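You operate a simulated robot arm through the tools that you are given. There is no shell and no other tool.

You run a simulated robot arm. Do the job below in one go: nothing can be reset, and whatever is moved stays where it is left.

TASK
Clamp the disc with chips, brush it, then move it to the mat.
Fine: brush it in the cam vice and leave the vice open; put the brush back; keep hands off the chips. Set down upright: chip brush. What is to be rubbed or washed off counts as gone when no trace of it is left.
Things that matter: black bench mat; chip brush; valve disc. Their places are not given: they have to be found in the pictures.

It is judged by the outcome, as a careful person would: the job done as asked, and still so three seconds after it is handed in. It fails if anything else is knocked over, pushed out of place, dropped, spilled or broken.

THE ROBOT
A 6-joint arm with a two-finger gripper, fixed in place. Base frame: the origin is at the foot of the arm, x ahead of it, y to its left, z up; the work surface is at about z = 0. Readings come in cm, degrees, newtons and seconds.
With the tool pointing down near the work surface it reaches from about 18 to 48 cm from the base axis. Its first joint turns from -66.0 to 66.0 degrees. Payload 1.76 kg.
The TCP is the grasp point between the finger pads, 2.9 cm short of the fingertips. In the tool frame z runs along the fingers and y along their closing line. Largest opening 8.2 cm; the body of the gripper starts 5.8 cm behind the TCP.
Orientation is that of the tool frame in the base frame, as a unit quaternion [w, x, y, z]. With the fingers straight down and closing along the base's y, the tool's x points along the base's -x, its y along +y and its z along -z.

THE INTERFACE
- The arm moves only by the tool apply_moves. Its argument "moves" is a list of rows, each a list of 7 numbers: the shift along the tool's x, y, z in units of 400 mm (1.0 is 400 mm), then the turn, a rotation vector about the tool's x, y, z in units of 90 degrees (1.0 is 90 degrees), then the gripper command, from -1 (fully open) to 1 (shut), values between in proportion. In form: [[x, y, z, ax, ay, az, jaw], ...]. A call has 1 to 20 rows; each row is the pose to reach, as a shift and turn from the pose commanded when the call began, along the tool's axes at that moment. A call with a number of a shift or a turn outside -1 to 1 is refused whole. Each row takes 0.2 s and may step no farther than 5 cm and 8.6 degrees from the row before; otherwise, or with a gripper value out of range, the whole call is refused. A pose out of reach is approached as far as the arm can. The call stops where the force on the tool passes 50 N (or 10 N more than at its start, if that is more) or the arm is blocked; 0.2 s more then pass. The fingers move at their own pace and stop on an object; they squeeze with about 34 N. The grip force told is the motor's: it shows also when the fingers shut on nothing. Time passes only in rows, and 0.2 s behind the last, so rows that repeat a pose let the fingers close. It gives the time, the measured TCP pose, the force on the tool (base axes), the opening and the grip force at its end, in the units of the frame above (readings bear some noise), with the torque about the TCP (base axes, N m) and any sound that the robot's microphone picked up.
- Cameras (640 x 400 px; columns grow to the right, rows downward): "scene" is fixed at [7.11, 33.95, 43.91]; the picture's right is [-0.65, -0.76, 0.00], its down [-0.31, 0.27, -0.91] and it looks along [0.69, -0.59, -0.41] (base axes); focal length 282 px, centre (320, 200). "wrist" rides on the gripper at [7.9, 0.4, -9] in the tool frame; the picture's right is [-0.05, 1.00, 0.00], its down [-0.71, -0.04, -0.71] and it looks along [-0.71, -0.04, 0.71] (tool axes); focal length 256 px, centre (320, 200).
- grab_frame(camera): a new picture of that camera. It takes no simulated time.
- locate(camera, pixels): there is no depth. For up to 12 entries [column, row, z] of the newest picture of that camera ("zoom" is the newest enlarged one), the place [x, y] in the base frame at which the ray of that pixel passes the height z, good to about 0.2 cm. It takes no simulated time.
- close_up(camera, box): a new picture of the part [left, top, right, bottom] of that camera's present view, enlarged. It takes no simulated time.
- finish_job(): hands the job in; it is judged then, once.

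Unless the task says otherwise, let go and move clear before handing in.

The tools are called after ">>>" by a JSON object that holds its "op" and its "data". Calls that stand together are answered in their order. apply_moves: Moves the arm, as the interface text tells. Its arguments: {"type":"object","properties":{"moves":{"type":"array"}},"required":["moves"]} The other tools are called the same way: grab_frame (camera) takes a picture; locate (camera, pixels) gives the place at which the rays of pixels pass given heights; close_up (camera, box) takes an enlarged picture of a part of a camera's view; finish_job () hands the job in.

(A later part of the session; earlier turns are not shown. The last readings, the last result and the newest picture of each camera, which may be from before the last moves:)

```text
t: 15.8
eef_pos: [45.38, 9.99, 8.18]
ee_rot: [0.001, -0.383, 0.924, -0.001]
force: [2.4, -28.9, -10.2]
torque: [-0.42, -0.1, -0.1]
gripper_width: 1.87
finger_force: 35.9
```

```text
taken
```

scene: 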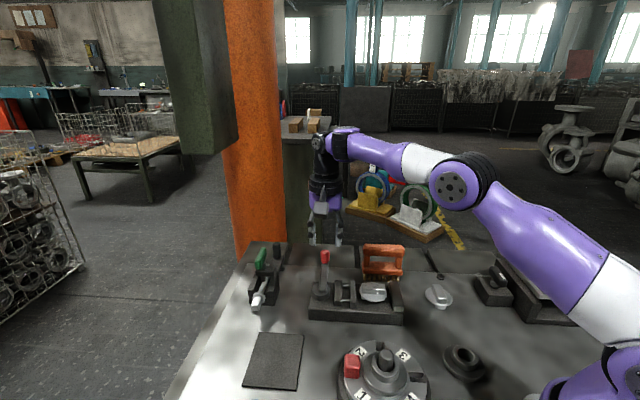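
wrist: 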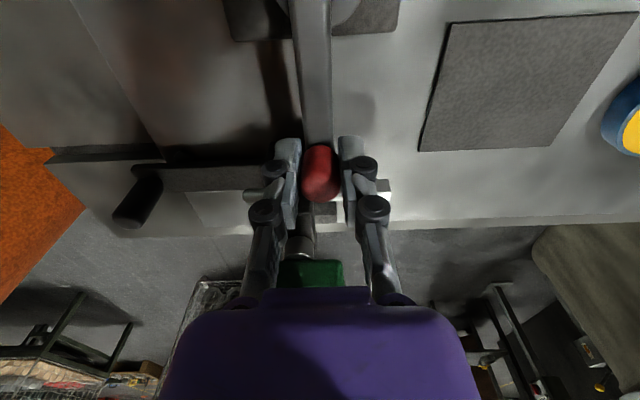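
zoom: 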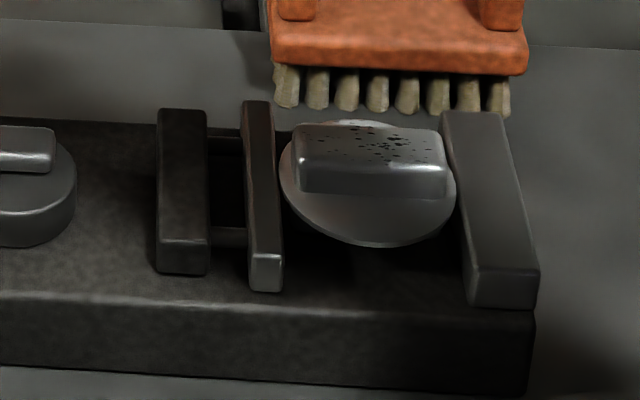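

The force jumped to about 29 N against the turn, so the lever has reached its end stop and the disc is clamped. I'll let go of the knob, rise, and check that the lever stays.

>>> {"op": "apply_moves", "data": {"moves": [[0, -0.004, 0, 0, 0, 0, 1], [0, -0.004, 0, 0, 0, 0, 0], [0, -0.004, 0, 0, 0, 0, 0], [0, -0.004, -0.05, 0, 0, 0, 0], [0, -0.004, -0.12, 0, 0, 0, 0], [0, -0.004, -0.2, 0, 0, 0, 0]]}}

>>> {"op": "grab_frame", "data": {"camera": "scene"}}

>>> {"op": "close_up", "data": {"camera": "scene", "box": [280, 250, 420, 325]}}

```text
t: 17.2
eef_pos: [44.72, 10.5, 15.96]
ee_rot: [0.002, -0.384, 0.923, 0.0]
force: [0.3, -0.7, 1.0]
torque: [0.03, 0.0, -0.02]
gripper_width: 4.08
finger_force: 0.1
out of reach, approached as far as the arm can: row 6
```

```text
taken
```

scene: 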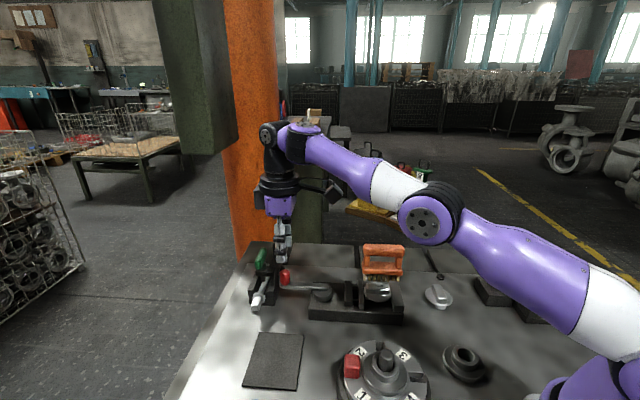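

```text
4.57 times, centred on (350, 288) of scene
```

zoom: 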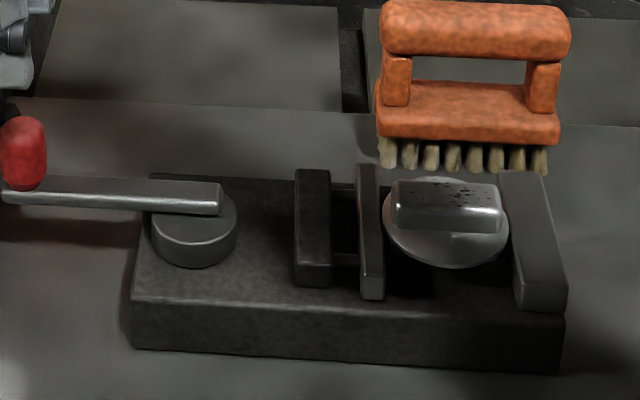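

The lever stayed closed after letting go, and the disc sits tight between the jaws at (445,215) in the enlargement. My fingers already close across the brush bar, so I'll move above the brush at about (38.2,-11.6).

>>> {"op": "apply_moves", "data": {"moves": [[0.072, -0.039, 0.008, 0, 0, 0, 0], [0.145, -0.078, 0.016, 0, 0, 0, 0], [0.217, -0.117, 0.022, 0, 0, 0, 0], [0.29, -0.156, 0.03, 0, 0, 0, -0.2], [0.362, -0.195, 0.036, 0, 0, 0, -0.2], [0.435, -0.234, 0.043, 0, 0, 0, -0.2], [0.507, -0.2735, 0.05, 0, 0, 0, -0.2], [0.507, -0.2735, 0.05, 0, 0, 0, -0.2]]}}

>>> {"op": "grab_frame", "data": {"camera": "wrist"}}

>>> {"op": "close_up", "data": {"camera": "scene", "box": [320, 190, 460, 300]}}

```text
t: 19.0
eef_pos: [37.96, -11.63, 14.11]
ee_rot: [0.001, -0.384, 0.923, 0.001]
force: [0.0, 0.4, -0.1]
torque: [0.0, 0.0, -0.01]
gripper_width: 4.9
finger_force: 0.1
```

```text
taken
```

wrist: 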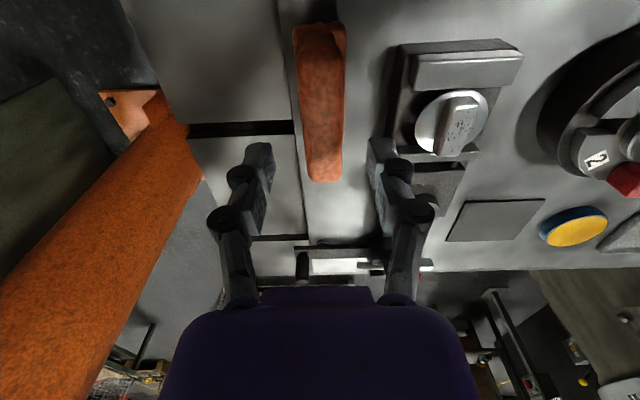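

```text
3.64 times, centred on (390, 245) of scene
```

zoom: 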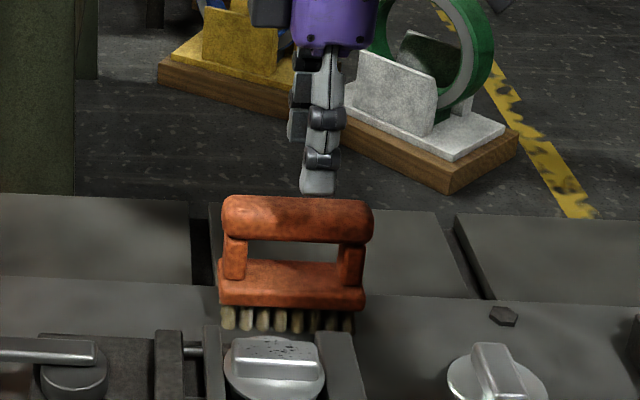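

The bar is centred between the fingers at column 320 and lies straight along the tool. I'll go down 7 cm so the fingertips stop above the brush block, then close.

>>> {"op": "apply_moves", "data": {"moves": [[0, 0, 0.06, 0, 0, 0, -0.2], [0, 0, 0.12, 0, 0, 0, -0.2], [0, 0, 0.172, 0, 0, 0, -0.2], [0, 0, 0.172, 0, 0, 0, -0.2]]}}

>>> {"op": "close_up", "data": {"camera": "scene", "box": [330, 210, 440, 300]}}

>>> {"op": "grab_frame", "data": {"camera": "wrist"}}

```text
t: 20.0
eef_pos: [38.05, -11.56, 7.19]
ee_rot: [0.0, -0.384, 0.923, 0.0]
force: [0.2, -0.2, -1.0]
torque: [-0.01, 0.01, 0.0]
gripper_width: 4.93
finger_force: 0.1
```

```text
4.44 times, centred on (385, 255) of scene
```

zoom: 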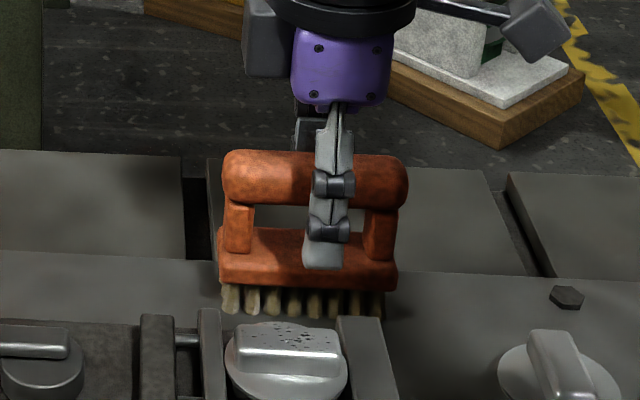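

```text
taken
```

wrist: 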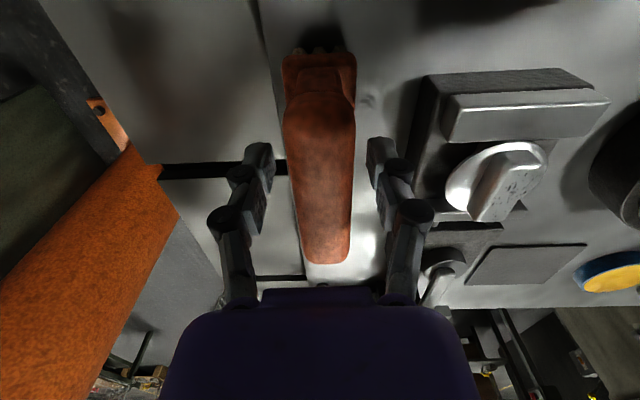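

The fingers straddle the bar cleanly and the tips are above the block. I'll close on the bar.

>>> {"op": "apply_moves", "data": {"moves": [[0, 0, 0, 0, 0, 0, 0.3], [0, 0, 0, 0, 0, 0, 1], [0, 0, 0, 0, 0, 0, 1], [0, 0, 0, 0, 0, 0, 1]]}}

>>> {"op": "close_up", "data": {"camera": "scene", "box": [330, 210, 440, 300]}}

```text
t: 21.0
eef_pos: [38.06, -11.55, 7.04]
ee_rot: [0.001, -0.384, 0.923, 0.0]
force: [-0.5, -0.9, -1.0]
torque: [0.03, 0.01, 0.03]
gripper_width: 2.45
finger_force: 33.6
```

```text
4.44 times, centred on (385, 255) of scene
```

zoom: 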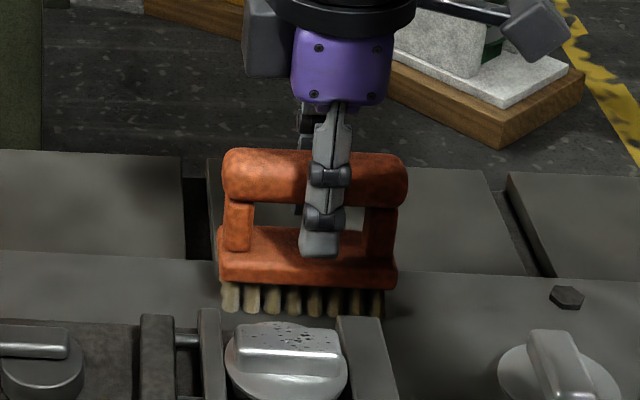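

The bar is held at 2.45 cm wide and the brush has not shifted. While holding still, I'll locate the clamped disc's rib top from both cameras.

>>> {"op": "close_up", "data": {"camera": "wrist", "box": [420, 90, 580, 240]}}

>>> {"op": "close_up", "data": {"camera": "scene", "box": [350, 270, 410, 310]}}

```text
2.67 times, centred on (500, 165) of wrist
```

zoom: 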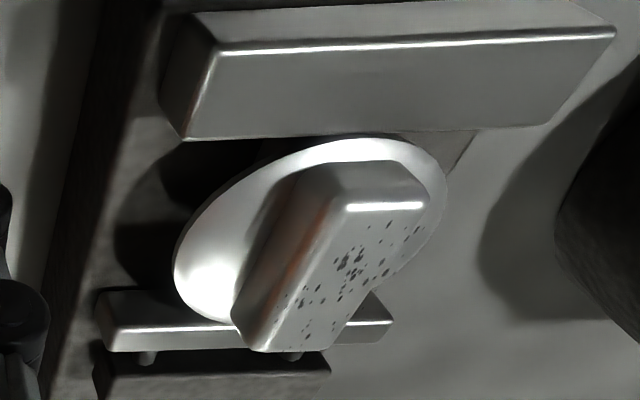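

```text
10.00 times, centred on (380, 290) of scene
```

zoom: 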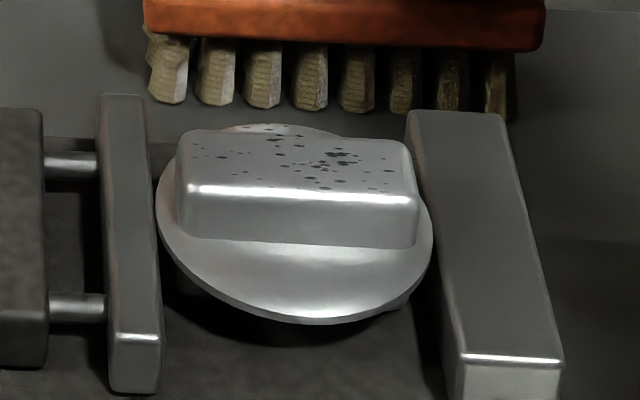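

The rib top shows sharply in the scene enlargement with its corners at about (188,190), (418,203), (408,142) and (182,132). I'll locate its centre and corners.

>>> {"op": "locate", "data": {"camera": "zoom", "pixels": [[299, 165, 5], [299, 165, 5.5], [299, 165, 6], [188, 190, 5.7], [418, 203, 5.7], [408, 142, 5.7], [182, 132, 5.7], [155, 190, 4.5], [432, 235, 4.5], [110, 335, 4.5], [465, 355, 4.5]]}}

>>> {"op": "locate", "data": {"camera": "wrist", "pixels": [[508.5, 193.8, 5], [508.5, 193.8, 5.5], [508.5, 193.8, 6], [511, 166.8, 5.7], [539, 166.8, 5.7], [478, 221, 5.7], [504, 221, 5.7], [608, 102, 4.5], [525, 212, 4.5]]}}

```text
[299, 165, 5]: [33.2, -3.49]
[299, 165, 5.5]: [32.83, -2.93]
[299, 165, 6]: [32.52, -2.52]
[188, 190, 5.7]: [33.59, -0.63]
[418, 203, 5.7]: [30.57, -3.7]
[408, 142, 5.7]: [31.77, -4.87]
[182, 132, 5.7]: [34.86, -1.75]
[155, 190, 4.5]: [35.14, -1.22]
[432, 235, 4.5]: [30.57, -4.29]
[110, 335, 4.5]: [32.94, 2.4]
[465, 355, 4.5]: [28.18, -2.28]
```

```text
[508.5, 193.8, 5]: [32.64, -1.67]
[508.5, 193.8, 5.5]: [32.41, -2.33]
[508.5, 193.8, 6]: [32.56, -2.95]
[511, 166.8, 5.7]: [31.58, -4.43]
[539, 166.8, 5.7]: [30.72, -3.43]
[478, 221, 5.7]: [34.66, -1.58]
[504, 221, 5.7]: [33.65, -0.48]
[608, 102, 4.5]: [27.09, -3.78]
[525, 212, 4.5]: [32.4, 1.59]
```

Both views agree on the rib top: centre about (32.67,-2.62) at z 5.75, about 4.4 by 1.7 cm along 45 degrees. I'll lift the brush and carry it over the disc, stopping just above the rib.

>>> {"op": "apply_moves", "data": {"moves": [[0, 0, -0.05, 0, 0, 0, 1], [0, 0, -0.12, 0, 0, 0, 1], [0, 0, -0.19, 0, 0, 0, 1], [0, 0, -0.235, 0, 0, 0, 1], [-0.0159, 0.0632, -0.235, 0, 0, 0, 1], [-0.0318, 0.1264, -0.235, 0, 0, 0, 1], [-0.0476, 0.1895, -0.235, 0, 0, 0, 1], [-0.0635, 0.2527, -0.235, 0, 0, 0, 1], [-0.0635, 0.2527, -0.17, 0, 0, 0, 1], [-0.0635, 0.2527, -0.165, 0, 0, 0, 1]]}}

>>> {"op": "grab_frame", "data": {"camera": "scene"}}

>>> {"op": "close_up", "data": {"camera": "scene", "box": [320, 220, 440, 320]}}

>>> {"op": "grab_frame", "data": {"camera": "wrist"}}

```text
t: 23.2
eef_pos: [32.61, -2.83, 13.73]
ee_rot: [0.001, -0.384, 0.923, 0.001]
force: [-0.5, 0.0, -1.9]
torque: [0.02, 0.01, -0.01]
gripper_width: 2.49
finger_force: 33.6
```

```text
taken
```

scene: 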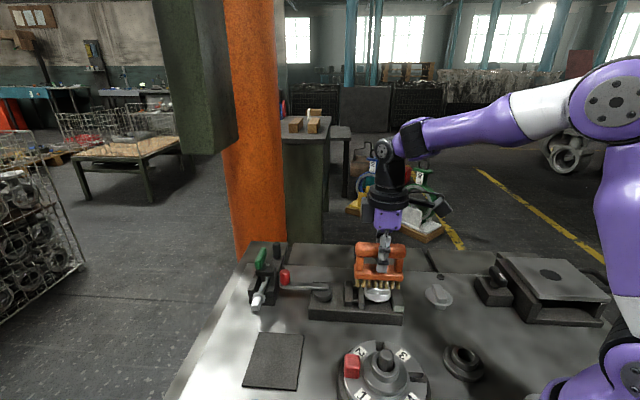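

```text
4.00 times, centred on (380, 270) of scene
```

zoom: 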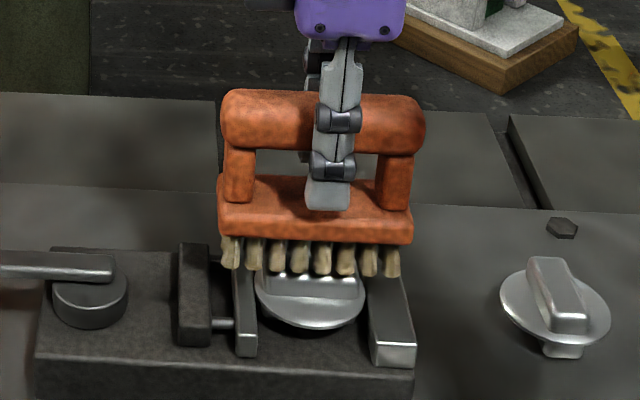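

```text
taken
```

wrist: 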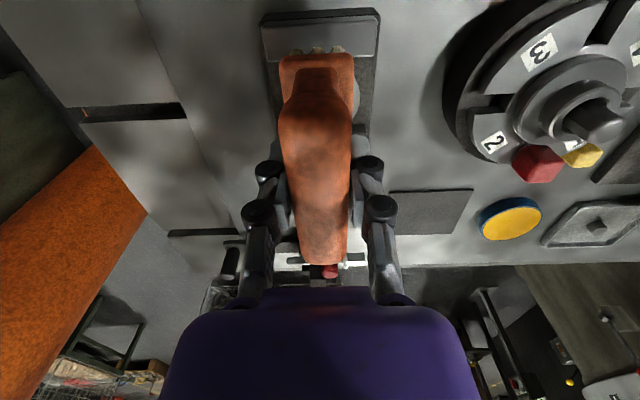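

The brush hangs about 1 cm above the rib, its bristles covering the disc, and the free-hanging force reads about -1.9 N. I'll lower it in small steps until the bristles touch.

>>> {"op": "apply_moves", "data": {"moves": [[0, 0, 0.01, 0, 0, 0, 1], [0, 0, 0.018, 0, 0, 0, 1], [0, 0, 0.0225, 0, 0, 0, 1], [0, 0, 0.0225, 0, 0, 0, 1]]}}

>>> {"op": "close_up", "data": {"camera": "scene", "box": [340, 260, 420, 310]}}

```text
t: 24.2
eef_pos: [32.74, -2.82, 12.67]
ee_rot: [0.0, -0.383, 0.924, 0.001]
force: [-0.3, 0.6, -1.9]
torque: [-0.06, 0.03, -0.02]
gripper_width: 2.49
finger_force: 33.7
```

```text
8.00 times, centred on (380, 285) of scene
```

zoom: 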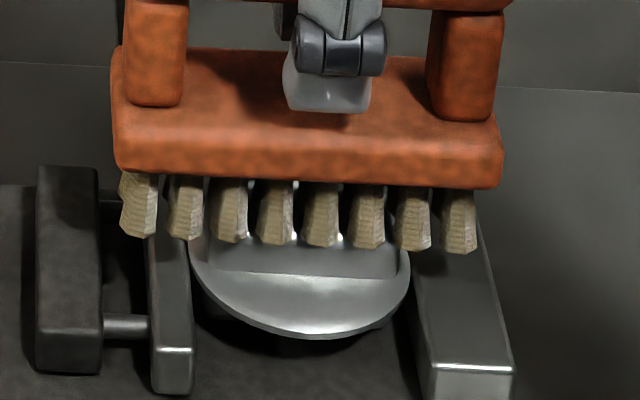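

There is no contact force yet and the bristles are just above the rib's front edge. I'll lower a little more in 1 mm steps.

>>> {"op": "apply_moves", "data": {"moves": [[0, 0, 0.0025, 0, 0, 0, 1], [0, 0, 0.005, 0, 0, 0, 1], [0, 0, 0.005, 0, 0, 0, 1]]}}

>>> {"op": "close_up", "data": {"camera": "scene", "box": [340, 260, 420, 310]}}

```text
t: 25.0
eef_pos: [32.67, -2.77, 12.65]
ee_rot: [0.001, -0.384, 0.923, 0.001]
force: [0.4, 0.1, -0.4]
torque: [-0.03, 0.02, 0.0]
gripper_width: 2.4
finger_force: 34.1
```

```text
8.00 times, centred on (380, 285) of scene
```

zoom: 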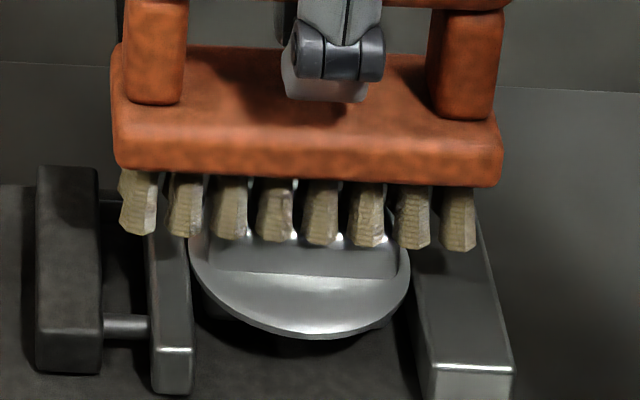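

The force rose to about -0.4 N and the brush stopped sinking, so the bristles are resting on the rib. I'll press a millimetre more and make short strokes across the rib.

>>> {"op": "apply_moves", "data": {"moves": [[0, 0, 0.003, 0, 0, 0, 1], [0, 0.02, 0.003, 0, 0, 0, 1], [0, 0.04, 0.003, 0, 0, 0, 1], [0, 0.02, 0.003, 0, 0, 0, 1], [0, 0, 0.003, 0, 0, 0, 1], [0, -0.02, 0.003, 0, 0, 0, 1], [0, -0.04, 0.003, 0, 0, 0, 1], [0, -0.02, 0.003, 0, 0, 0, 1], [0, 0, 0.003, 0, 0, 0, 1]]}}

>>> {"op": "close_up", "data": {"camera": "scene", "box": [340, 250, 420, 310]}}

```text
t: 27.0
eef_pos: [32.7, -2.8, 12.46]
ee_rot: [0.001, -0.384, 0.923, 0.0]
force: [0.3, 0.3, -1.4]
torque: [-0.01, 0.01, 0.0]
gripper_width: 2.38
finger_force: 34.4
```

```text
6.67 times, centred on (380, 280) of scene
```

zoom: 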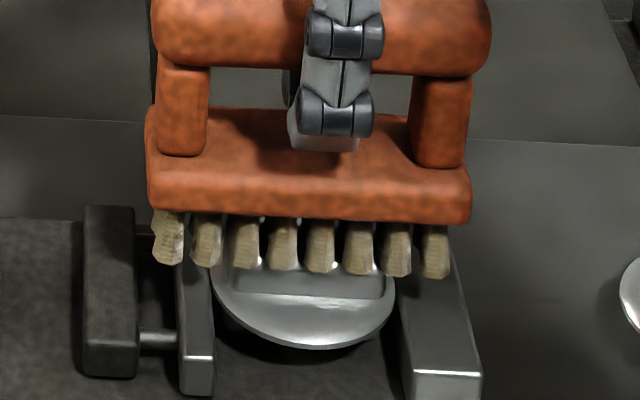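

The force barely shows any pressing, so I should check what the strokes did. I'll lift the brush slightly and move it away from the scene camera to view the rib.

>>> {"op": "apply_moves", "data": {"moves": [[0, 0, -0.03, 0, 0, 0, 1], [0, -0.06, -0.05, 0, 0, 0, 1], [0, -0.13, -0.05, 0, 0, 0, 1], [0, -0.13, -0.05, 0, 0, 0, 1]]}}

>>> {"op": "close_up", "data": {"camera": "scene", "box": [350, 265, 410, 310]}}

>>> {"op": "grab_frame", "data": {"camera": "wrist"}}

```text
t: 28.0
eef_pos: [36.34, -6.41, 14.73]
ee_rot: [0.0, -0.384, 0.923, 0.001]
force: [0.4, 0.0, -0.9]
torque: [0.0, -0.01, -0.01]
gripper_width: 2.38
finger_force: 33.9
```

```text
8.89 times, centred on (380, 288) of scene
```

zoom: 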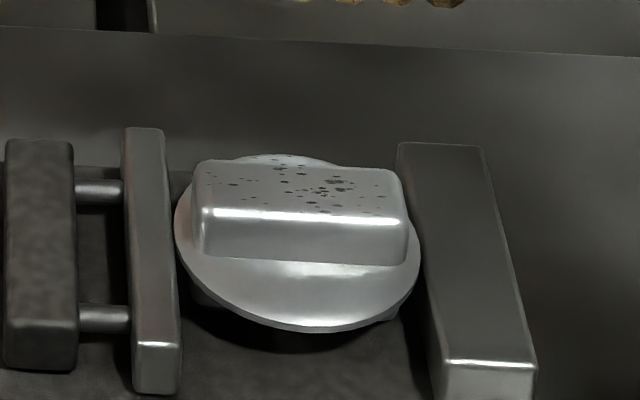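

```text
taken
```

wrist: 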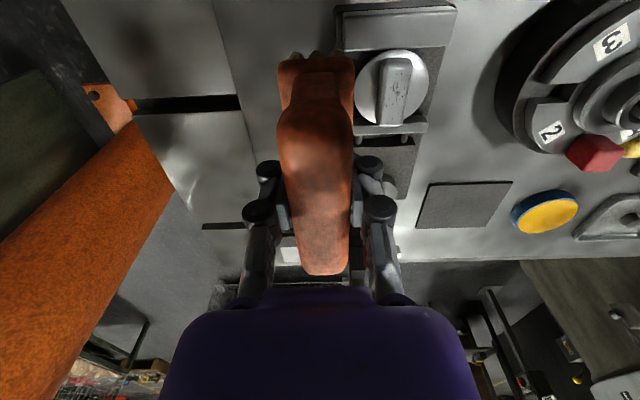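

Chips are still on the rib, at about (320,185) in the enlargement. I'll look closer to see whether the strokes thinned them.

>>> {"op": "close_up", "data": {"camera": "wrist", "box": [350, 40, 440, 135]}}

>>> {"op": "close_up", "data": {"camera": "scene", "box": [365, 275, 395, 300]}}

```text
4.21 times, centred on (395, 88) of wrist
```

zoom: 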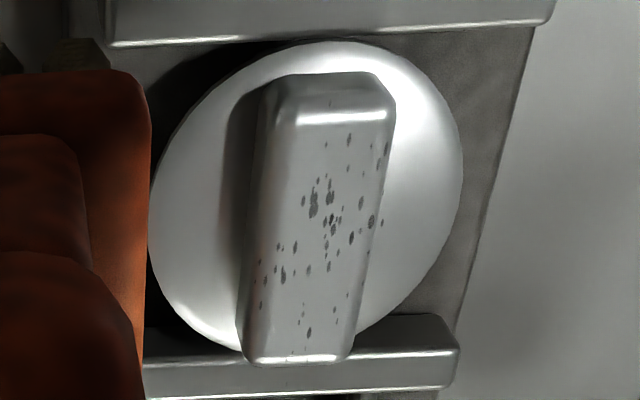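

```text
16.00 times, centred on (380, 288) of scene
```

zoom: 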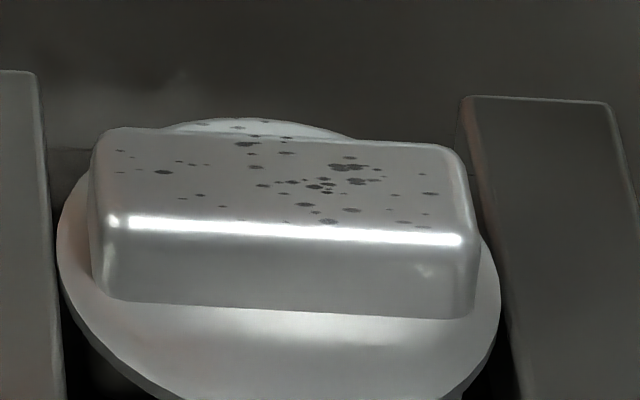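

The chips look greyer than before, so the strokes are working and simply need repeating. I'll bring the brush back onto the rib, a touch lower, and make more strokes across it.

>>> {"op": "apply_moves", "data": {"moves": [[0, 0.07, 0, 0, 0, 0, 1], [0, 0.13, 0.0, 0, 0, 0, 1], [0, 0.13, 0.04, 0, 0, 0, 1], [0, 0.13, 0.053, 0, 0, 0, 1], [0, 0.16, 0.053, 0, 0, 0, 1], [0, 0.18, 0.053, 0, 0, 0, 1], [0, 0.15, 0.053, 0, 0, 0, 1], [0, 0.12, 0.053, 0, 0, 0, 1], [0, 0.09, 0.053, 0, 0, 0, 1], [0, 0.12, 0.053, 0, 0, 0, 1], [0, 0.15, 0.053, 0, 0, 0, 1], [0, 0.18, 0.053, 0, 0, 0, 1], [0, 0.15, 0.053, 0, 0, 0, 1], [0, 0.12, 0.053, 0, 0, 0, 1], [0, 0.09, 0.053, 0, 0, 0, 1], [0, 0.12, 0.053, 0, 0, 0, 1], [0, 0.13, 0.053, 0, 0, 0, 1]]}}

>>> {"op": "close_up", "data": {"camera": "scene", "box": [340, 250, 420, 310]}}

```text
t: 31.6
eef_pos: [32.76, -2.9, 12.35]
ee_rot: [0.001, -0.384, 0.923, 0.0]
force: [0.0, 0.4, -2.4]
torque: [0.02, 0.02, 0.0]
gripper_width: 2.37
finger_force: 34.0
```

```text
6.67 times, centred on (380, 280) of scene
```

zoom: 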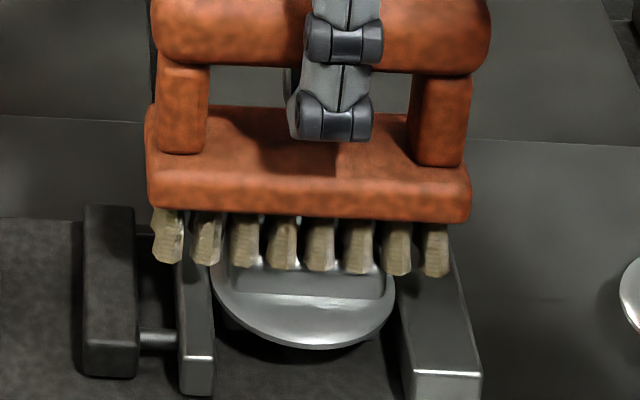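

The brush looks level on the rib but my fingertip seems lower against the brush than before. I'll check the wrist view for any slip in the grip.

>>> {"op": "grab_frame", "data": {"camera": "wrist"}}

>>> {"op": "close_up", "data": {"camera": "wrist", "box": [220, 30, 420, 290]}}

>>> {"op": "close_up", "data": {"camera": "scene", "box": [330, 220, 430, 310]}}

```text
taken
```

wrist: 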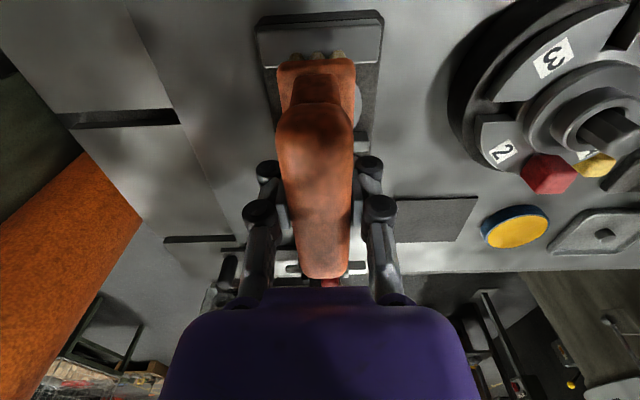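

```text
1.54 times, centred on (320, 160) of wrist
```

zoom: 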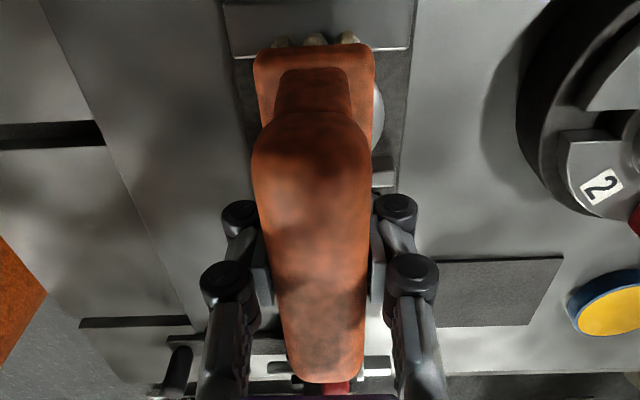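

```text
4.44 times, centred on (380, 265) of scene
```

zoom: 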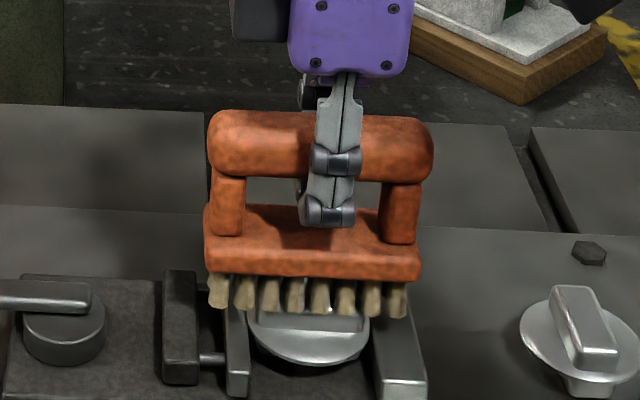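

The bar now sits slightly higher in my grip than before contact, with its end at wrist row 279 instead of 265, so the brush has crept up a few millimetres. I'll lift it aside and check the chips again.

>>> {"op": "apply_moves", "data": {"moves": [[0, 0, -0.03, 0, 0, 0, 1], [0, -0.06, -0.05, 0, 0, 0, 1], [0, -0.13, -0.05, 0, 0, 0, 1], [0, -0.13, -0.05, 0, 0, 0, 1]]}}

>>> {"op": "close_up", "data": {"camera": "scene", "box": [365, 275, 395, 300]}}

>>> {"op": "close_up", "data": {"camera": "wrist", "box": [350, 40, 440, 135]}}

>>> {"op": "close_up", "data": {"camera": "scene", "box": [340, 210, 440, 300]}}

```text
t: 32.6
eef_pos: [36.43, -6.42, 14.53]
ee_rot: [0.002, -0.384, 0.923, 0.001]
force: [0.3, 0.9, -1.8]
torque: [0.01, 0.0, 0.0]
gripper_width: 2.38
finger_force: 33.6
```

```text
16.00 times, centred on (380, 288) of scene
```

zoom: 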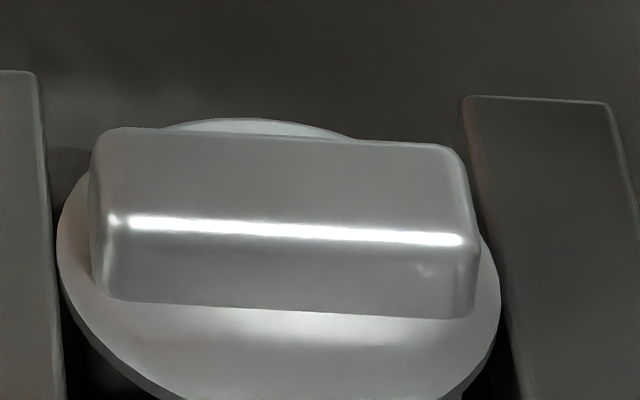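

```text
4.21 times, centred on (395, 88) of wrist
```

zoom: 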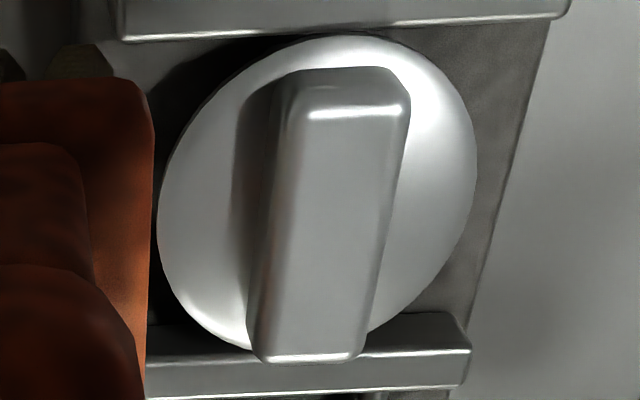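

```text
4.44 times, centred on (390, 255) of scene
```

zoom: 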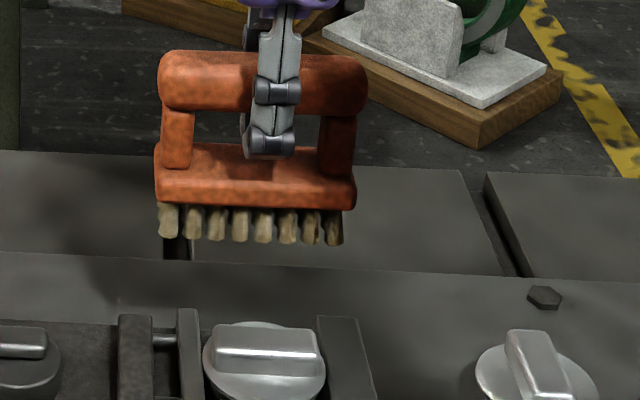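

Every chip is gone from the rib in both the scene and wrist enlargements. I'll carry the brush back over its starting place and lower it to just above the bench.

>>> {"op": "apply_moves", "data": {"moves": [[0.02, -0.04, 0, 0, 0, 0, 1], [0.04, -0.08, 0, 0, 0, 0, 1], [0.0635, -0.1227, 0, 0, 0, 0, 1], [0.0635, -0.1227, 0.05, 0, 0, 0, 1], [0.0635, -0.1227, 0.1, 0, 0, 0, 1], [0.0635, -0.1227, 0.14, 0, 0, 0, 1], [0.0635, -0.1227, 0.165, 0, 0, 0, 1], [0.0635, -0.1227, 0.178, 0, 0, 0, 1], [0.0635, -0.1227, 0.178, 0, 0, 0, 1]]}}

>>> {"op": "close_up", "data": {"camera": "scene", "box": [330, 210, 440, 300]}}

>>> {"op": "grab_frame", "data": {"camera": "wrist"}}

```text
t: 34.6
eef_pos: [38.3, -11.8, 7.31]
ee_rot: [0.001, -0.385, 0.923, 0.0]
force: [0.0, -0.1, -1.4]
torque: [0.03, 0.01, -0.04]
gripper_width: 2.37
finger_force: 34.0
```

```text
4.44 times, centred on (385, 255) of scene
```

zoom: 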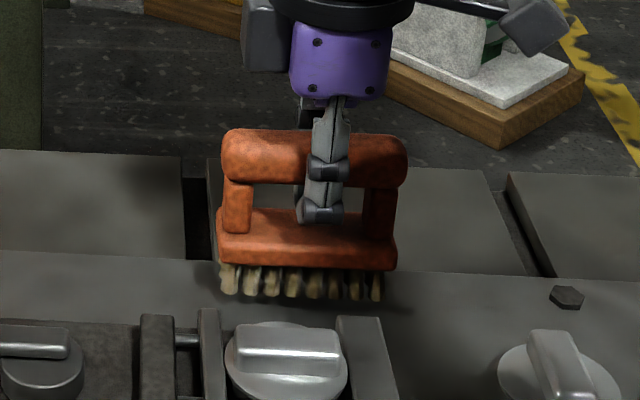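

```text
taken
```

wrist: 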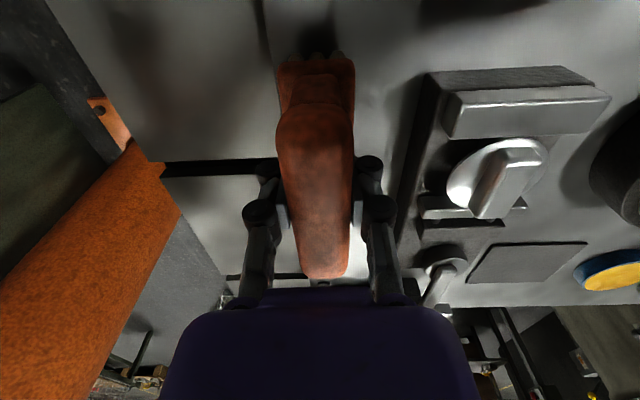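

The brush is over its original spot, with matching edges at columns 218 and 395, but hangs about 1 cm above the bench because it crept up in the grip. I'll lower it gently until the force shows it resting.

>>> {"op": "apply_moves", "data": {"moves": [[0, 0, 0.01, 0, 0, 0, 1], [0, 0, 0.018, 0, 0, 0, 1], [0, 0, 0.02, 0, 0, 0, 1], [0, 0, 0.02, 0, 0, 0, 1]]}}

>>> {"op": "close_up", "data": {"camera": "scene", "box": [330, 210, 440, 300]}}

```text
t: 35.6
eef_pos: [38.19, -11.63, 6.44]
ee_rot: [0.0, -0.384, 0.923, 0.001]
force: [-0.1, 0.3, -1.9]
torque: [0.02, -0.01, 0.0]
gripper_width: 2.38
finger_force: 33.6
```

```text
4.44 times, centred on (385, 255) of scene
```

zoom: 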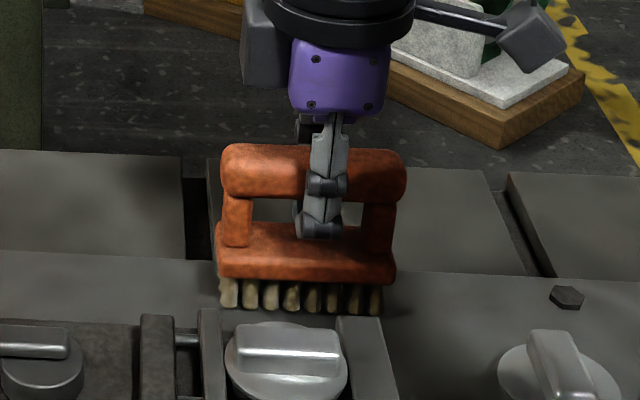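

The brush block now shows at row 285, against 288 originally, so about 2 mm remain. I'll lower in 1 mm steps.

>>> {"op": "apply_moves", "data": {"moves": [[0, 0, 0.0025, 0, 0, 0, 1], [0, 0, 0.005, 0, 0, 0, 1], [0, 0, 0.005, 0, 0, 0, 1]]}}

>>> {"op": "close_up", "data": {"camera": "scene", "box": [330, 210, 440, 300]}}

```text
t: 36.4
eef_pos: [38.11, -11.71, 6.27]
ee_rot: [0.001, -0.384, 0.923, 0.0]
force: [-0.5, 0.3, -0.4]
torque: [-0.01, -0.02, 0.01]
gripper_width: 2.38
finger_force: 33.9
```

```text
4.44 times, centred on (385, 255) of scene
```

zoom: 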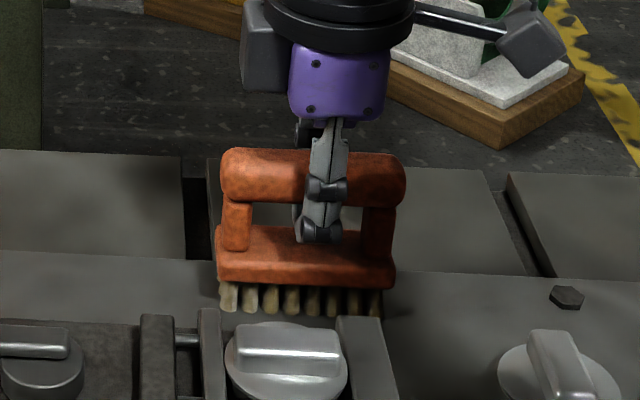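

The brush now matches its original outline, with the bar top at row 147 against 148, and the force shows it resting. I'll open the fingers, pause, and rise straight up.

>>> {"op": "apply_moves", "data": {"moves": [[0, 0, 0.001, 0, 0, 0, 1], [0, 0, 0.001, 0, 0, 0, 0.2], [0, 0, 0.001, 0, 0, 0, -0.2], [0, 0, 0.001, 0, 0, 0, -0.2], [0, 0, -0.03, 0, 0, 0, -0.2], [0, 0, -0.08, 0, 0, 0, -0.2], [0, 0, -0.16, 0, 0, 0, -0.2], [0, 0, -0.24, 0, 0, 0, -0.2]]}}

>>> {"op": "grab_frame", "data": {"camera": "scene"}}

>>> {"op": "close_up", "data": {"camera": "scene", "box": [330, 210, 440, 300]}}

>>> {"op": "grab_frame", "data": {"camera": "wrist"}}

```text
t: 38.2
eef_pos: [38.19, -11.69, 16.04]
ee_rot: [0.001, -0.384, 0.923, 0.001]
force: [-0.1, 0.4, 0.5]
torque: [0.01, 0.02, 0.01]
gripper_width: 4.92
finger_force: 0.0
```

```text
taken
```

scene: 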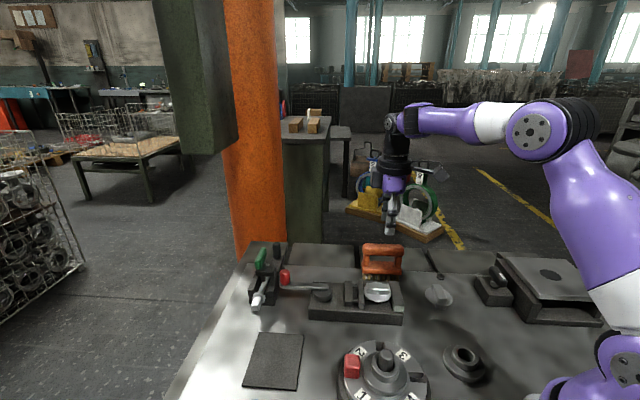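

```text
4.44 times, centred on (385, 255) of scene
```

zoom: 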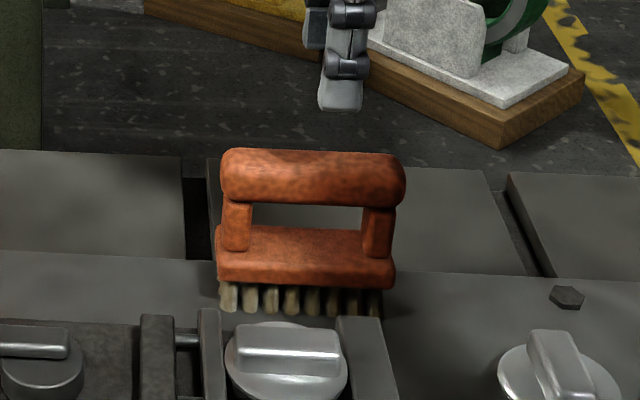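

```text
taken
```

wrist: 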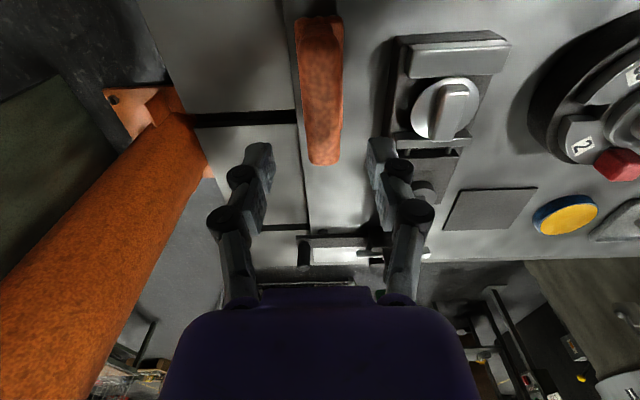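

The brush stands upright back in its place. Now I'll return to the lever knob near (45.4,10.0) to open the vice, approaching at z 12.5, clear above the knob.

>>> {"op": "apply_moves", "data": {"moves": [[-0.073, 0.036, 0.02, 0, 0, 0, -0.2], [-0.146, 0.073, 0.03, 0, 0, 0, -0.1], [-0.219, 0.109, 0.04, 0, 0, 0, 0], [-0.292, 0.146, 0.05, 0, 0, 0, 0], [-0.365, 0.182, 0.06, 0, 0, 0, 0], [-0.438, 0.218, 0.075, 0, 0, 0, 0], [-0.5115, 0.2548, 0.0885, 0, 0, 0, 0], [-0.5115, 0.2548, 0.0885, 0, 0, 0, 0]]}}

>>> {"op": "grab_frame", "data": {"camera": "wrist"}}

>>> {"op": "close_up", "data": {"camera": "scene", "box": [230, 200, 350, 315]}}

```text
t: 40.0
eef_pos: [45.31, 10.11, 12.18]
ee_rot: [0.0, -0.383, 0.924, 0.0]
force: [0.3, -0.4, -0.7]
torque: [0.0, 0.0, -0.01]
gripper_width: 4.1
finger_force: 0.1
```

```text
taken
```

wrist: 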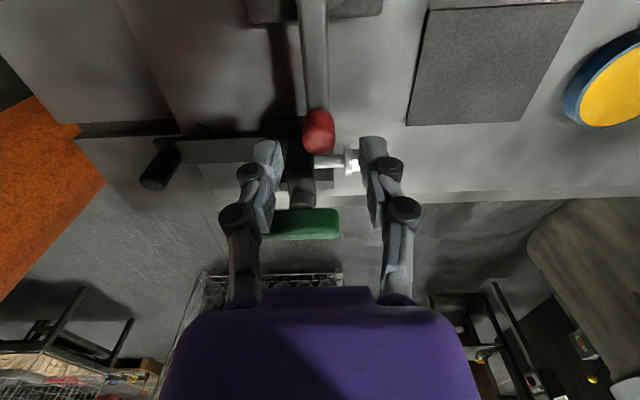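

```text
3.48 times, centred on (290, 258) of scene
```

zoom: 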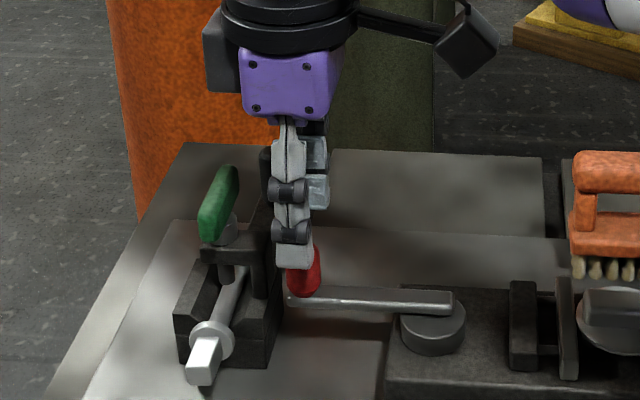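

The knob at wrist (318,132) is centred between the fingers. I'll go down to z about 8.25 and close on it.

>>> {"op": "apply_moves", "data": {"moves": [[0, 0, 0.04, 0, 0, 0, 0], [0, 0, 0.08, 0, 0, 0, 0], [0, 0, 0.098, 0, 0, 0, 0], [0, 0, 0.098, 0, 0, 0, 0.5], [0, 0, 0.098, 0, 0, 0, 1], [0, 0, 0.098, 0, 0, 0, 1]]}}

```text
t: 41.4
eef_pos: [45.37, 10.06, 8.22]
ee_rot: [0.001, -0.384, 0.923, 0.0]
force: [0.0, -0.7, -0.4]
torque: [0.06, -0.07, -0.01]
gripper_width: 1.88
finger_force: 36.3
```

The knob is held again at 1.88 cm wide. I'll swing the lever back clockwise by 44 degrees along the same arc.

>>> {"op": "apply_moves", "data": {"moves": [[0.0007, -0.0129, 0, 0, 0, 0.0444, 1], [0.0023, -0.0258, 0, 0, 0, 0.0889, 1], [0.0048, -0.0385, 0, 0, 0, 0.1333, 1], [0.0082, -0.051, 0, 0, 0, 0.1778, 1], [0.0125, -0.0632, 0, 0, 0, 0.2222, 1], [0.0176, -0.0752, 0, 0, 0, 0.2667, 1], [0.0235, -0.0867, 0, 0, 0, 0.3111, 1], [0.0302, -0.0977, 0, 0, 0, 0.3556, 1], [0.0376, -0.1083, 0, 0, 0, 0.4, 1], [0.0458, -0.1183, 0, 0, 0, 0.4444, 1], [0.0547, -0.1278, 0, 0, 0, 0.4889, 1], [0.0547, -0.1278, 0, 0, 0, 0.4889, 1]]}}

>>> {"op": "close_up", "data": {"camera": "scene", "box": [280, 220, 420, 325]}}

```text
t: 44.0
eef_pos: [47.43, 4.85, 8.4]
ee_rot: [0.001, -0.01, 1.0, 0.0]
force: [5.1, 0.9, -13.9]
torque: [0.04, -0.05, -0.08]
gripper_width: 1.9
finger_force: 35.7
```

```text
3.81 times, centred on (350, 272) of scene
```

zoom: 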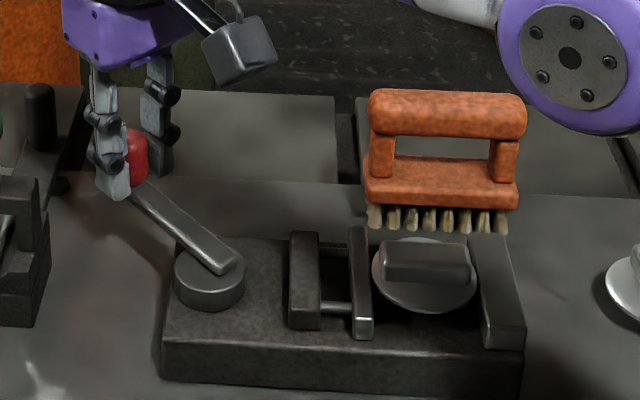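

The lever followed smoothly to half way and the pusher has drawn back. I'll continue the same arc another 44 degrees to its starting position.

>>> {"op": "apply_moves", "data": {"moves": [[0.0007, -0.0129, 0, 0, 0, 0.0444, 1], [0.0023, -0.0258, 0, 0, 0, 0.0889, 1], [0.0048, -0.0385, 0, 0, 0, 0.1333, 1], [0.0082, -0.051, 0, 0, 0, 0.1778, 1], [0.0125, -0.0632, 0, 0, 0, 0.2222, 1], [0.0176, -0.0752, 0, 0, 0, 0.2667, 1], [0.0235, -0.0867, 0, 0, 0, 0.3111, 1], [0.0302, -0.0977, 0, 0, 0, 0.3556, 1], [0.0376, -0.1083, 0, 0, 0, 0.4, 1], [0.0458, -0.1183, 0, 0, 0, 0.4444, 1], [0.0458, -0.1183, 0, 0, 0, 0.4444, 1]]}}

>>> {"op": "close_up", "data": {"camera": "scene", "box": [290, 210, 390, 310]}}

```text
t: 46.4
eef_pos: [45.72, 0.05, 8.44]
ee_rot: [0.001, 0.333, 0.943, 0.0]
force: [-16.7, 14.9, 6.4]
torque: [0.36, 0.36, 0.03]
gripper_width: 1.93
finger_force: 35.5
```

```text
4.00 times, centred on (340, 260) of scene
```

zoom: 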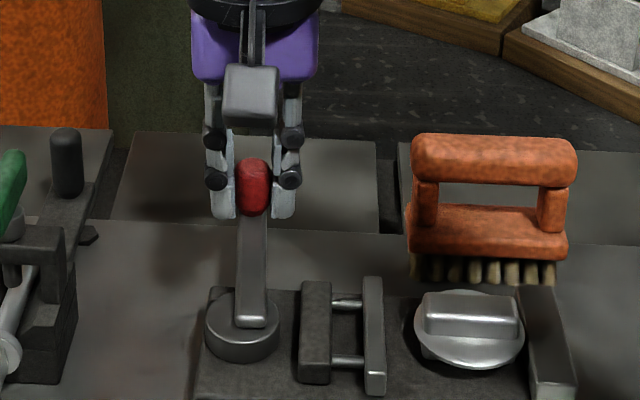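

The jaw is back almost to its starting place, at (386,340) against 380 originally, with the disc loose. I'll ease slightly inward to relieve the side load and turn the last 5 degrees.

>>> {"op": "apply_moves", "data": {"moves": [[0.003, -0.004, 0, 0, 0, 0.014, 1], [0.0035, -0.0097, 0, 0, 0, 0.0333, 1], [0.004, -0.0161, 0, 0, 0, 0.0555, 1], [0.004, -0.0161, 0, 0, 0, 0.0555, 1]]}}

>>> {"op": "close_up", "data": {"camera": "scene", "box": [290, 210, 370, 310]}}

```text
t: 47.4
eef_pos: [45.26, -0.13, 8.31]
ee_rot: [0.004, 0.372, 0.928, 0.002]
force: [31.8, 25.5, -15.0]
torque: [0.11, -0.98, 0.03]
gripper_width: 1.9
finger_force: 36.5
```

```text
4.00 times, centred on (330, 260) of scene
```

zoom: 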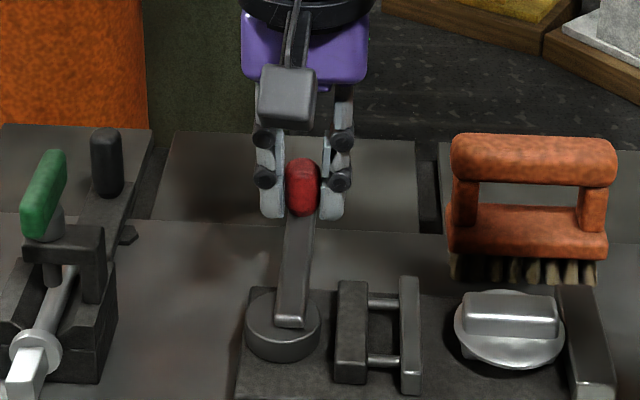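

The force of about 40 N against the turn and the jaw back at (420,390) show the lever is at its open stop, as at the start. I'll ease off, release the knob and rise.

>>> {"op": "apply_moves", "data": {"moves": [[0, 0.003, 0, 0, 0, 0, 1], [0, 0.006, 0, 0, 0, -0.005, 1], [0, 0.006, 0, 0, 0, -0.005, 0.3], [0, 0.006, 0, 0, 0, -0.005, 0], [0, 0.006, -0.03, 0, 0, -0.005, 0], [0, 0.006, -0.09, 0, 0, -0.005, 0], [0, 0.006, -0.15, 0, 0, -0.005, 0]]}}

>>> {"op": "close_up", "data": {"camera": "scene", "box": [290, 230, 410, 325]}}

>>> {"op": "grab_frame", "data": {"camera": "scene"}}

```text
t: 49.0
eef_pos: [45.22, -0.15, 14.44]
ee_rot: [0.001, 0.37, 0.929, 0.001]
force: [0.2, 0.0, 0.7]
torque: [0.02, -0.02, -0.03]
gripper_width: 4.12
finger_force: 0.1
```

```text
4.21 times, centred on (350, 278) of scene
```

zoom: 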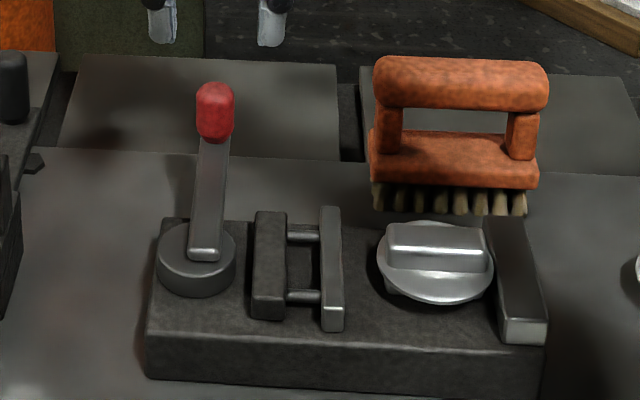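

```text
taken
```

scene: 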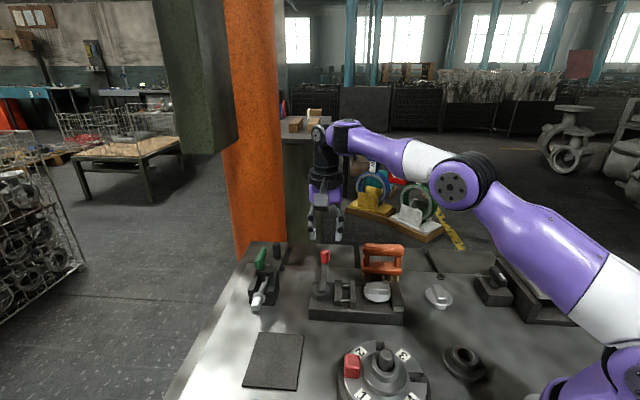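

The vice is open again, the knob back where it started, and the disc sits loose and clean. I'll move above the disc while turning the fingers to close across its rib.

>>> {"op": "apply_moves", "data": {"moves": [[0.0168, -0.0237, 0, 0, 0, -0.0895, 0], [0.0337, -0.0473, 0, 0, 0, -0.179, 0], [0.0505, -0.071, 0, 0, 0, -0.2684, 0], [0.0674, -0.0947, 0, 0, 0, -0.3579, 0], [0.0842, -0.1184, 0, 0, 0, -0.4473, 0], [0.1011, -0.142, 0, 0, 0, -0.5368, 0], [0.1179, -0.1657, 0, 0, 0, -0.6262, 0], [0.1348, -0.1894, 0, 0, 0, -0.7157, 0], [0.1516, -0.2131, 0, 0, 0, -0.8051, 0], [0.1685, -0.2367, 0, 0, 0, -0.8946, 0], [0.1853, -0.2604, 0, 0, 0, -0.984, 0], [0.1853, -0.2604, 0, 0, 0, -0.984, 0]]}}

>>> {"op": "grab_frame", "data": {"camera": "wrist"}}

>>> {"op": "close_up", "data": {"camera": "wrist", "box": [240, 50, 400, 200]}}

>>> {"op": "close_up", "data": {"camera": "scene", "box": [340, 210, 430, 320]}}

```text
t: 51.6
eef_pos: [32.68, -2.47, 14.27]
ee_rot: [0.001, -0.385, 0.923, 0.0]
force: [-0.1, 0.0, -0.5]
torque: [0.01, 0.0, -0.03]
gripper_width: 4.11
finger_force: 0.0
```

```text
taken
```

wrist: 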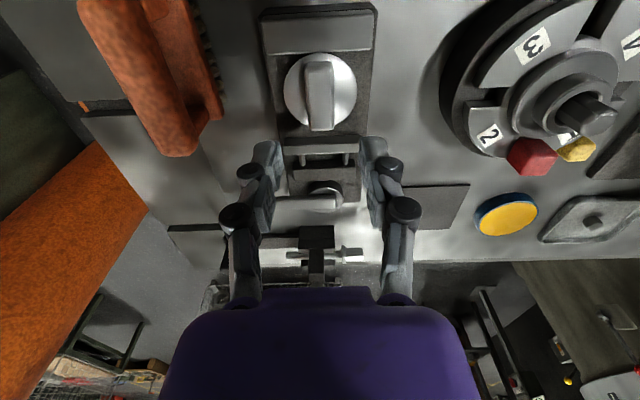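

```text
2.67 times, centred on (320, 125) of wrist
```

zoom: 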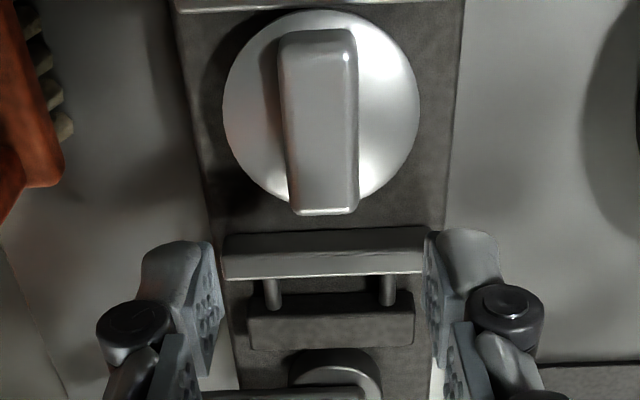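

```text
3.64 times, centred on (385, 265) of scene
```

zoom: 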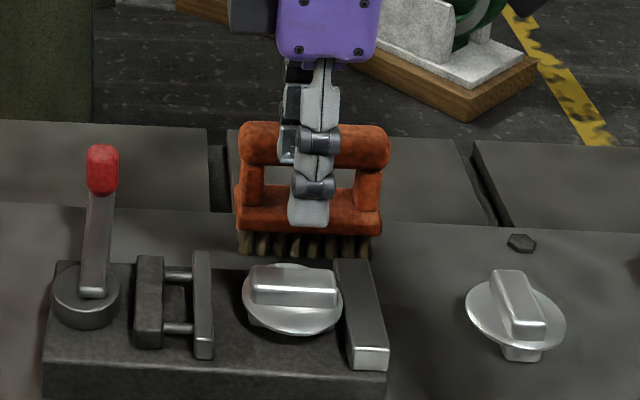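

The rib at wrist (320,95) is centred across the fingers. I'll locate its corners once more to centre along it before going down.

>>> {"op": "locate", "data": {"camera": "wrist", "pixels": [[306.5, 63, 5.75], [331, 62.5, 5.75], [310.3, 127.5, 5.75], [333.9, 127.5, 5.75], [283, 91, 4.5], [357, 91, 4.5], [320, 54, 4.5]]}}

>>> {"op": "locate", "data": {"camera": "scene", "pixels": [[378, 287, 5.75]]}}

>>> {"op": "close_up", "data": {"camera": "scene", "box": [350, 270, 410, 310]}}

```text
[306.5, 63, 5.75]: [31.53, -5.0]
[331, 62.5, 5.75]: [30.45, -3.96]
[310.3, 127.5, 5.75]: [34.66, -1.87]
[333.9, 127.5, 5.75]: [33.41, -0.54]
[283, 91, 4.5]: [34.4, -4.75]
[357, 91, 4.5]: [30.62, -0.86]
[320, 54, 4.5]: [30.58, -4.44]
```

```text
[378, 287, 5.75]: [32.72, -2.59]
```

```text
10.00 times, centred on (380, 290) of scene
```

zoom: 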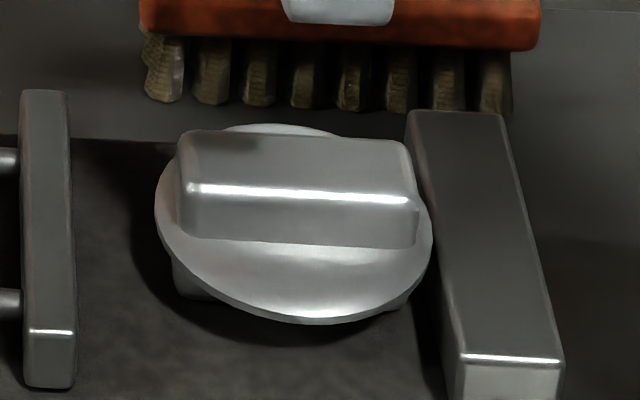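

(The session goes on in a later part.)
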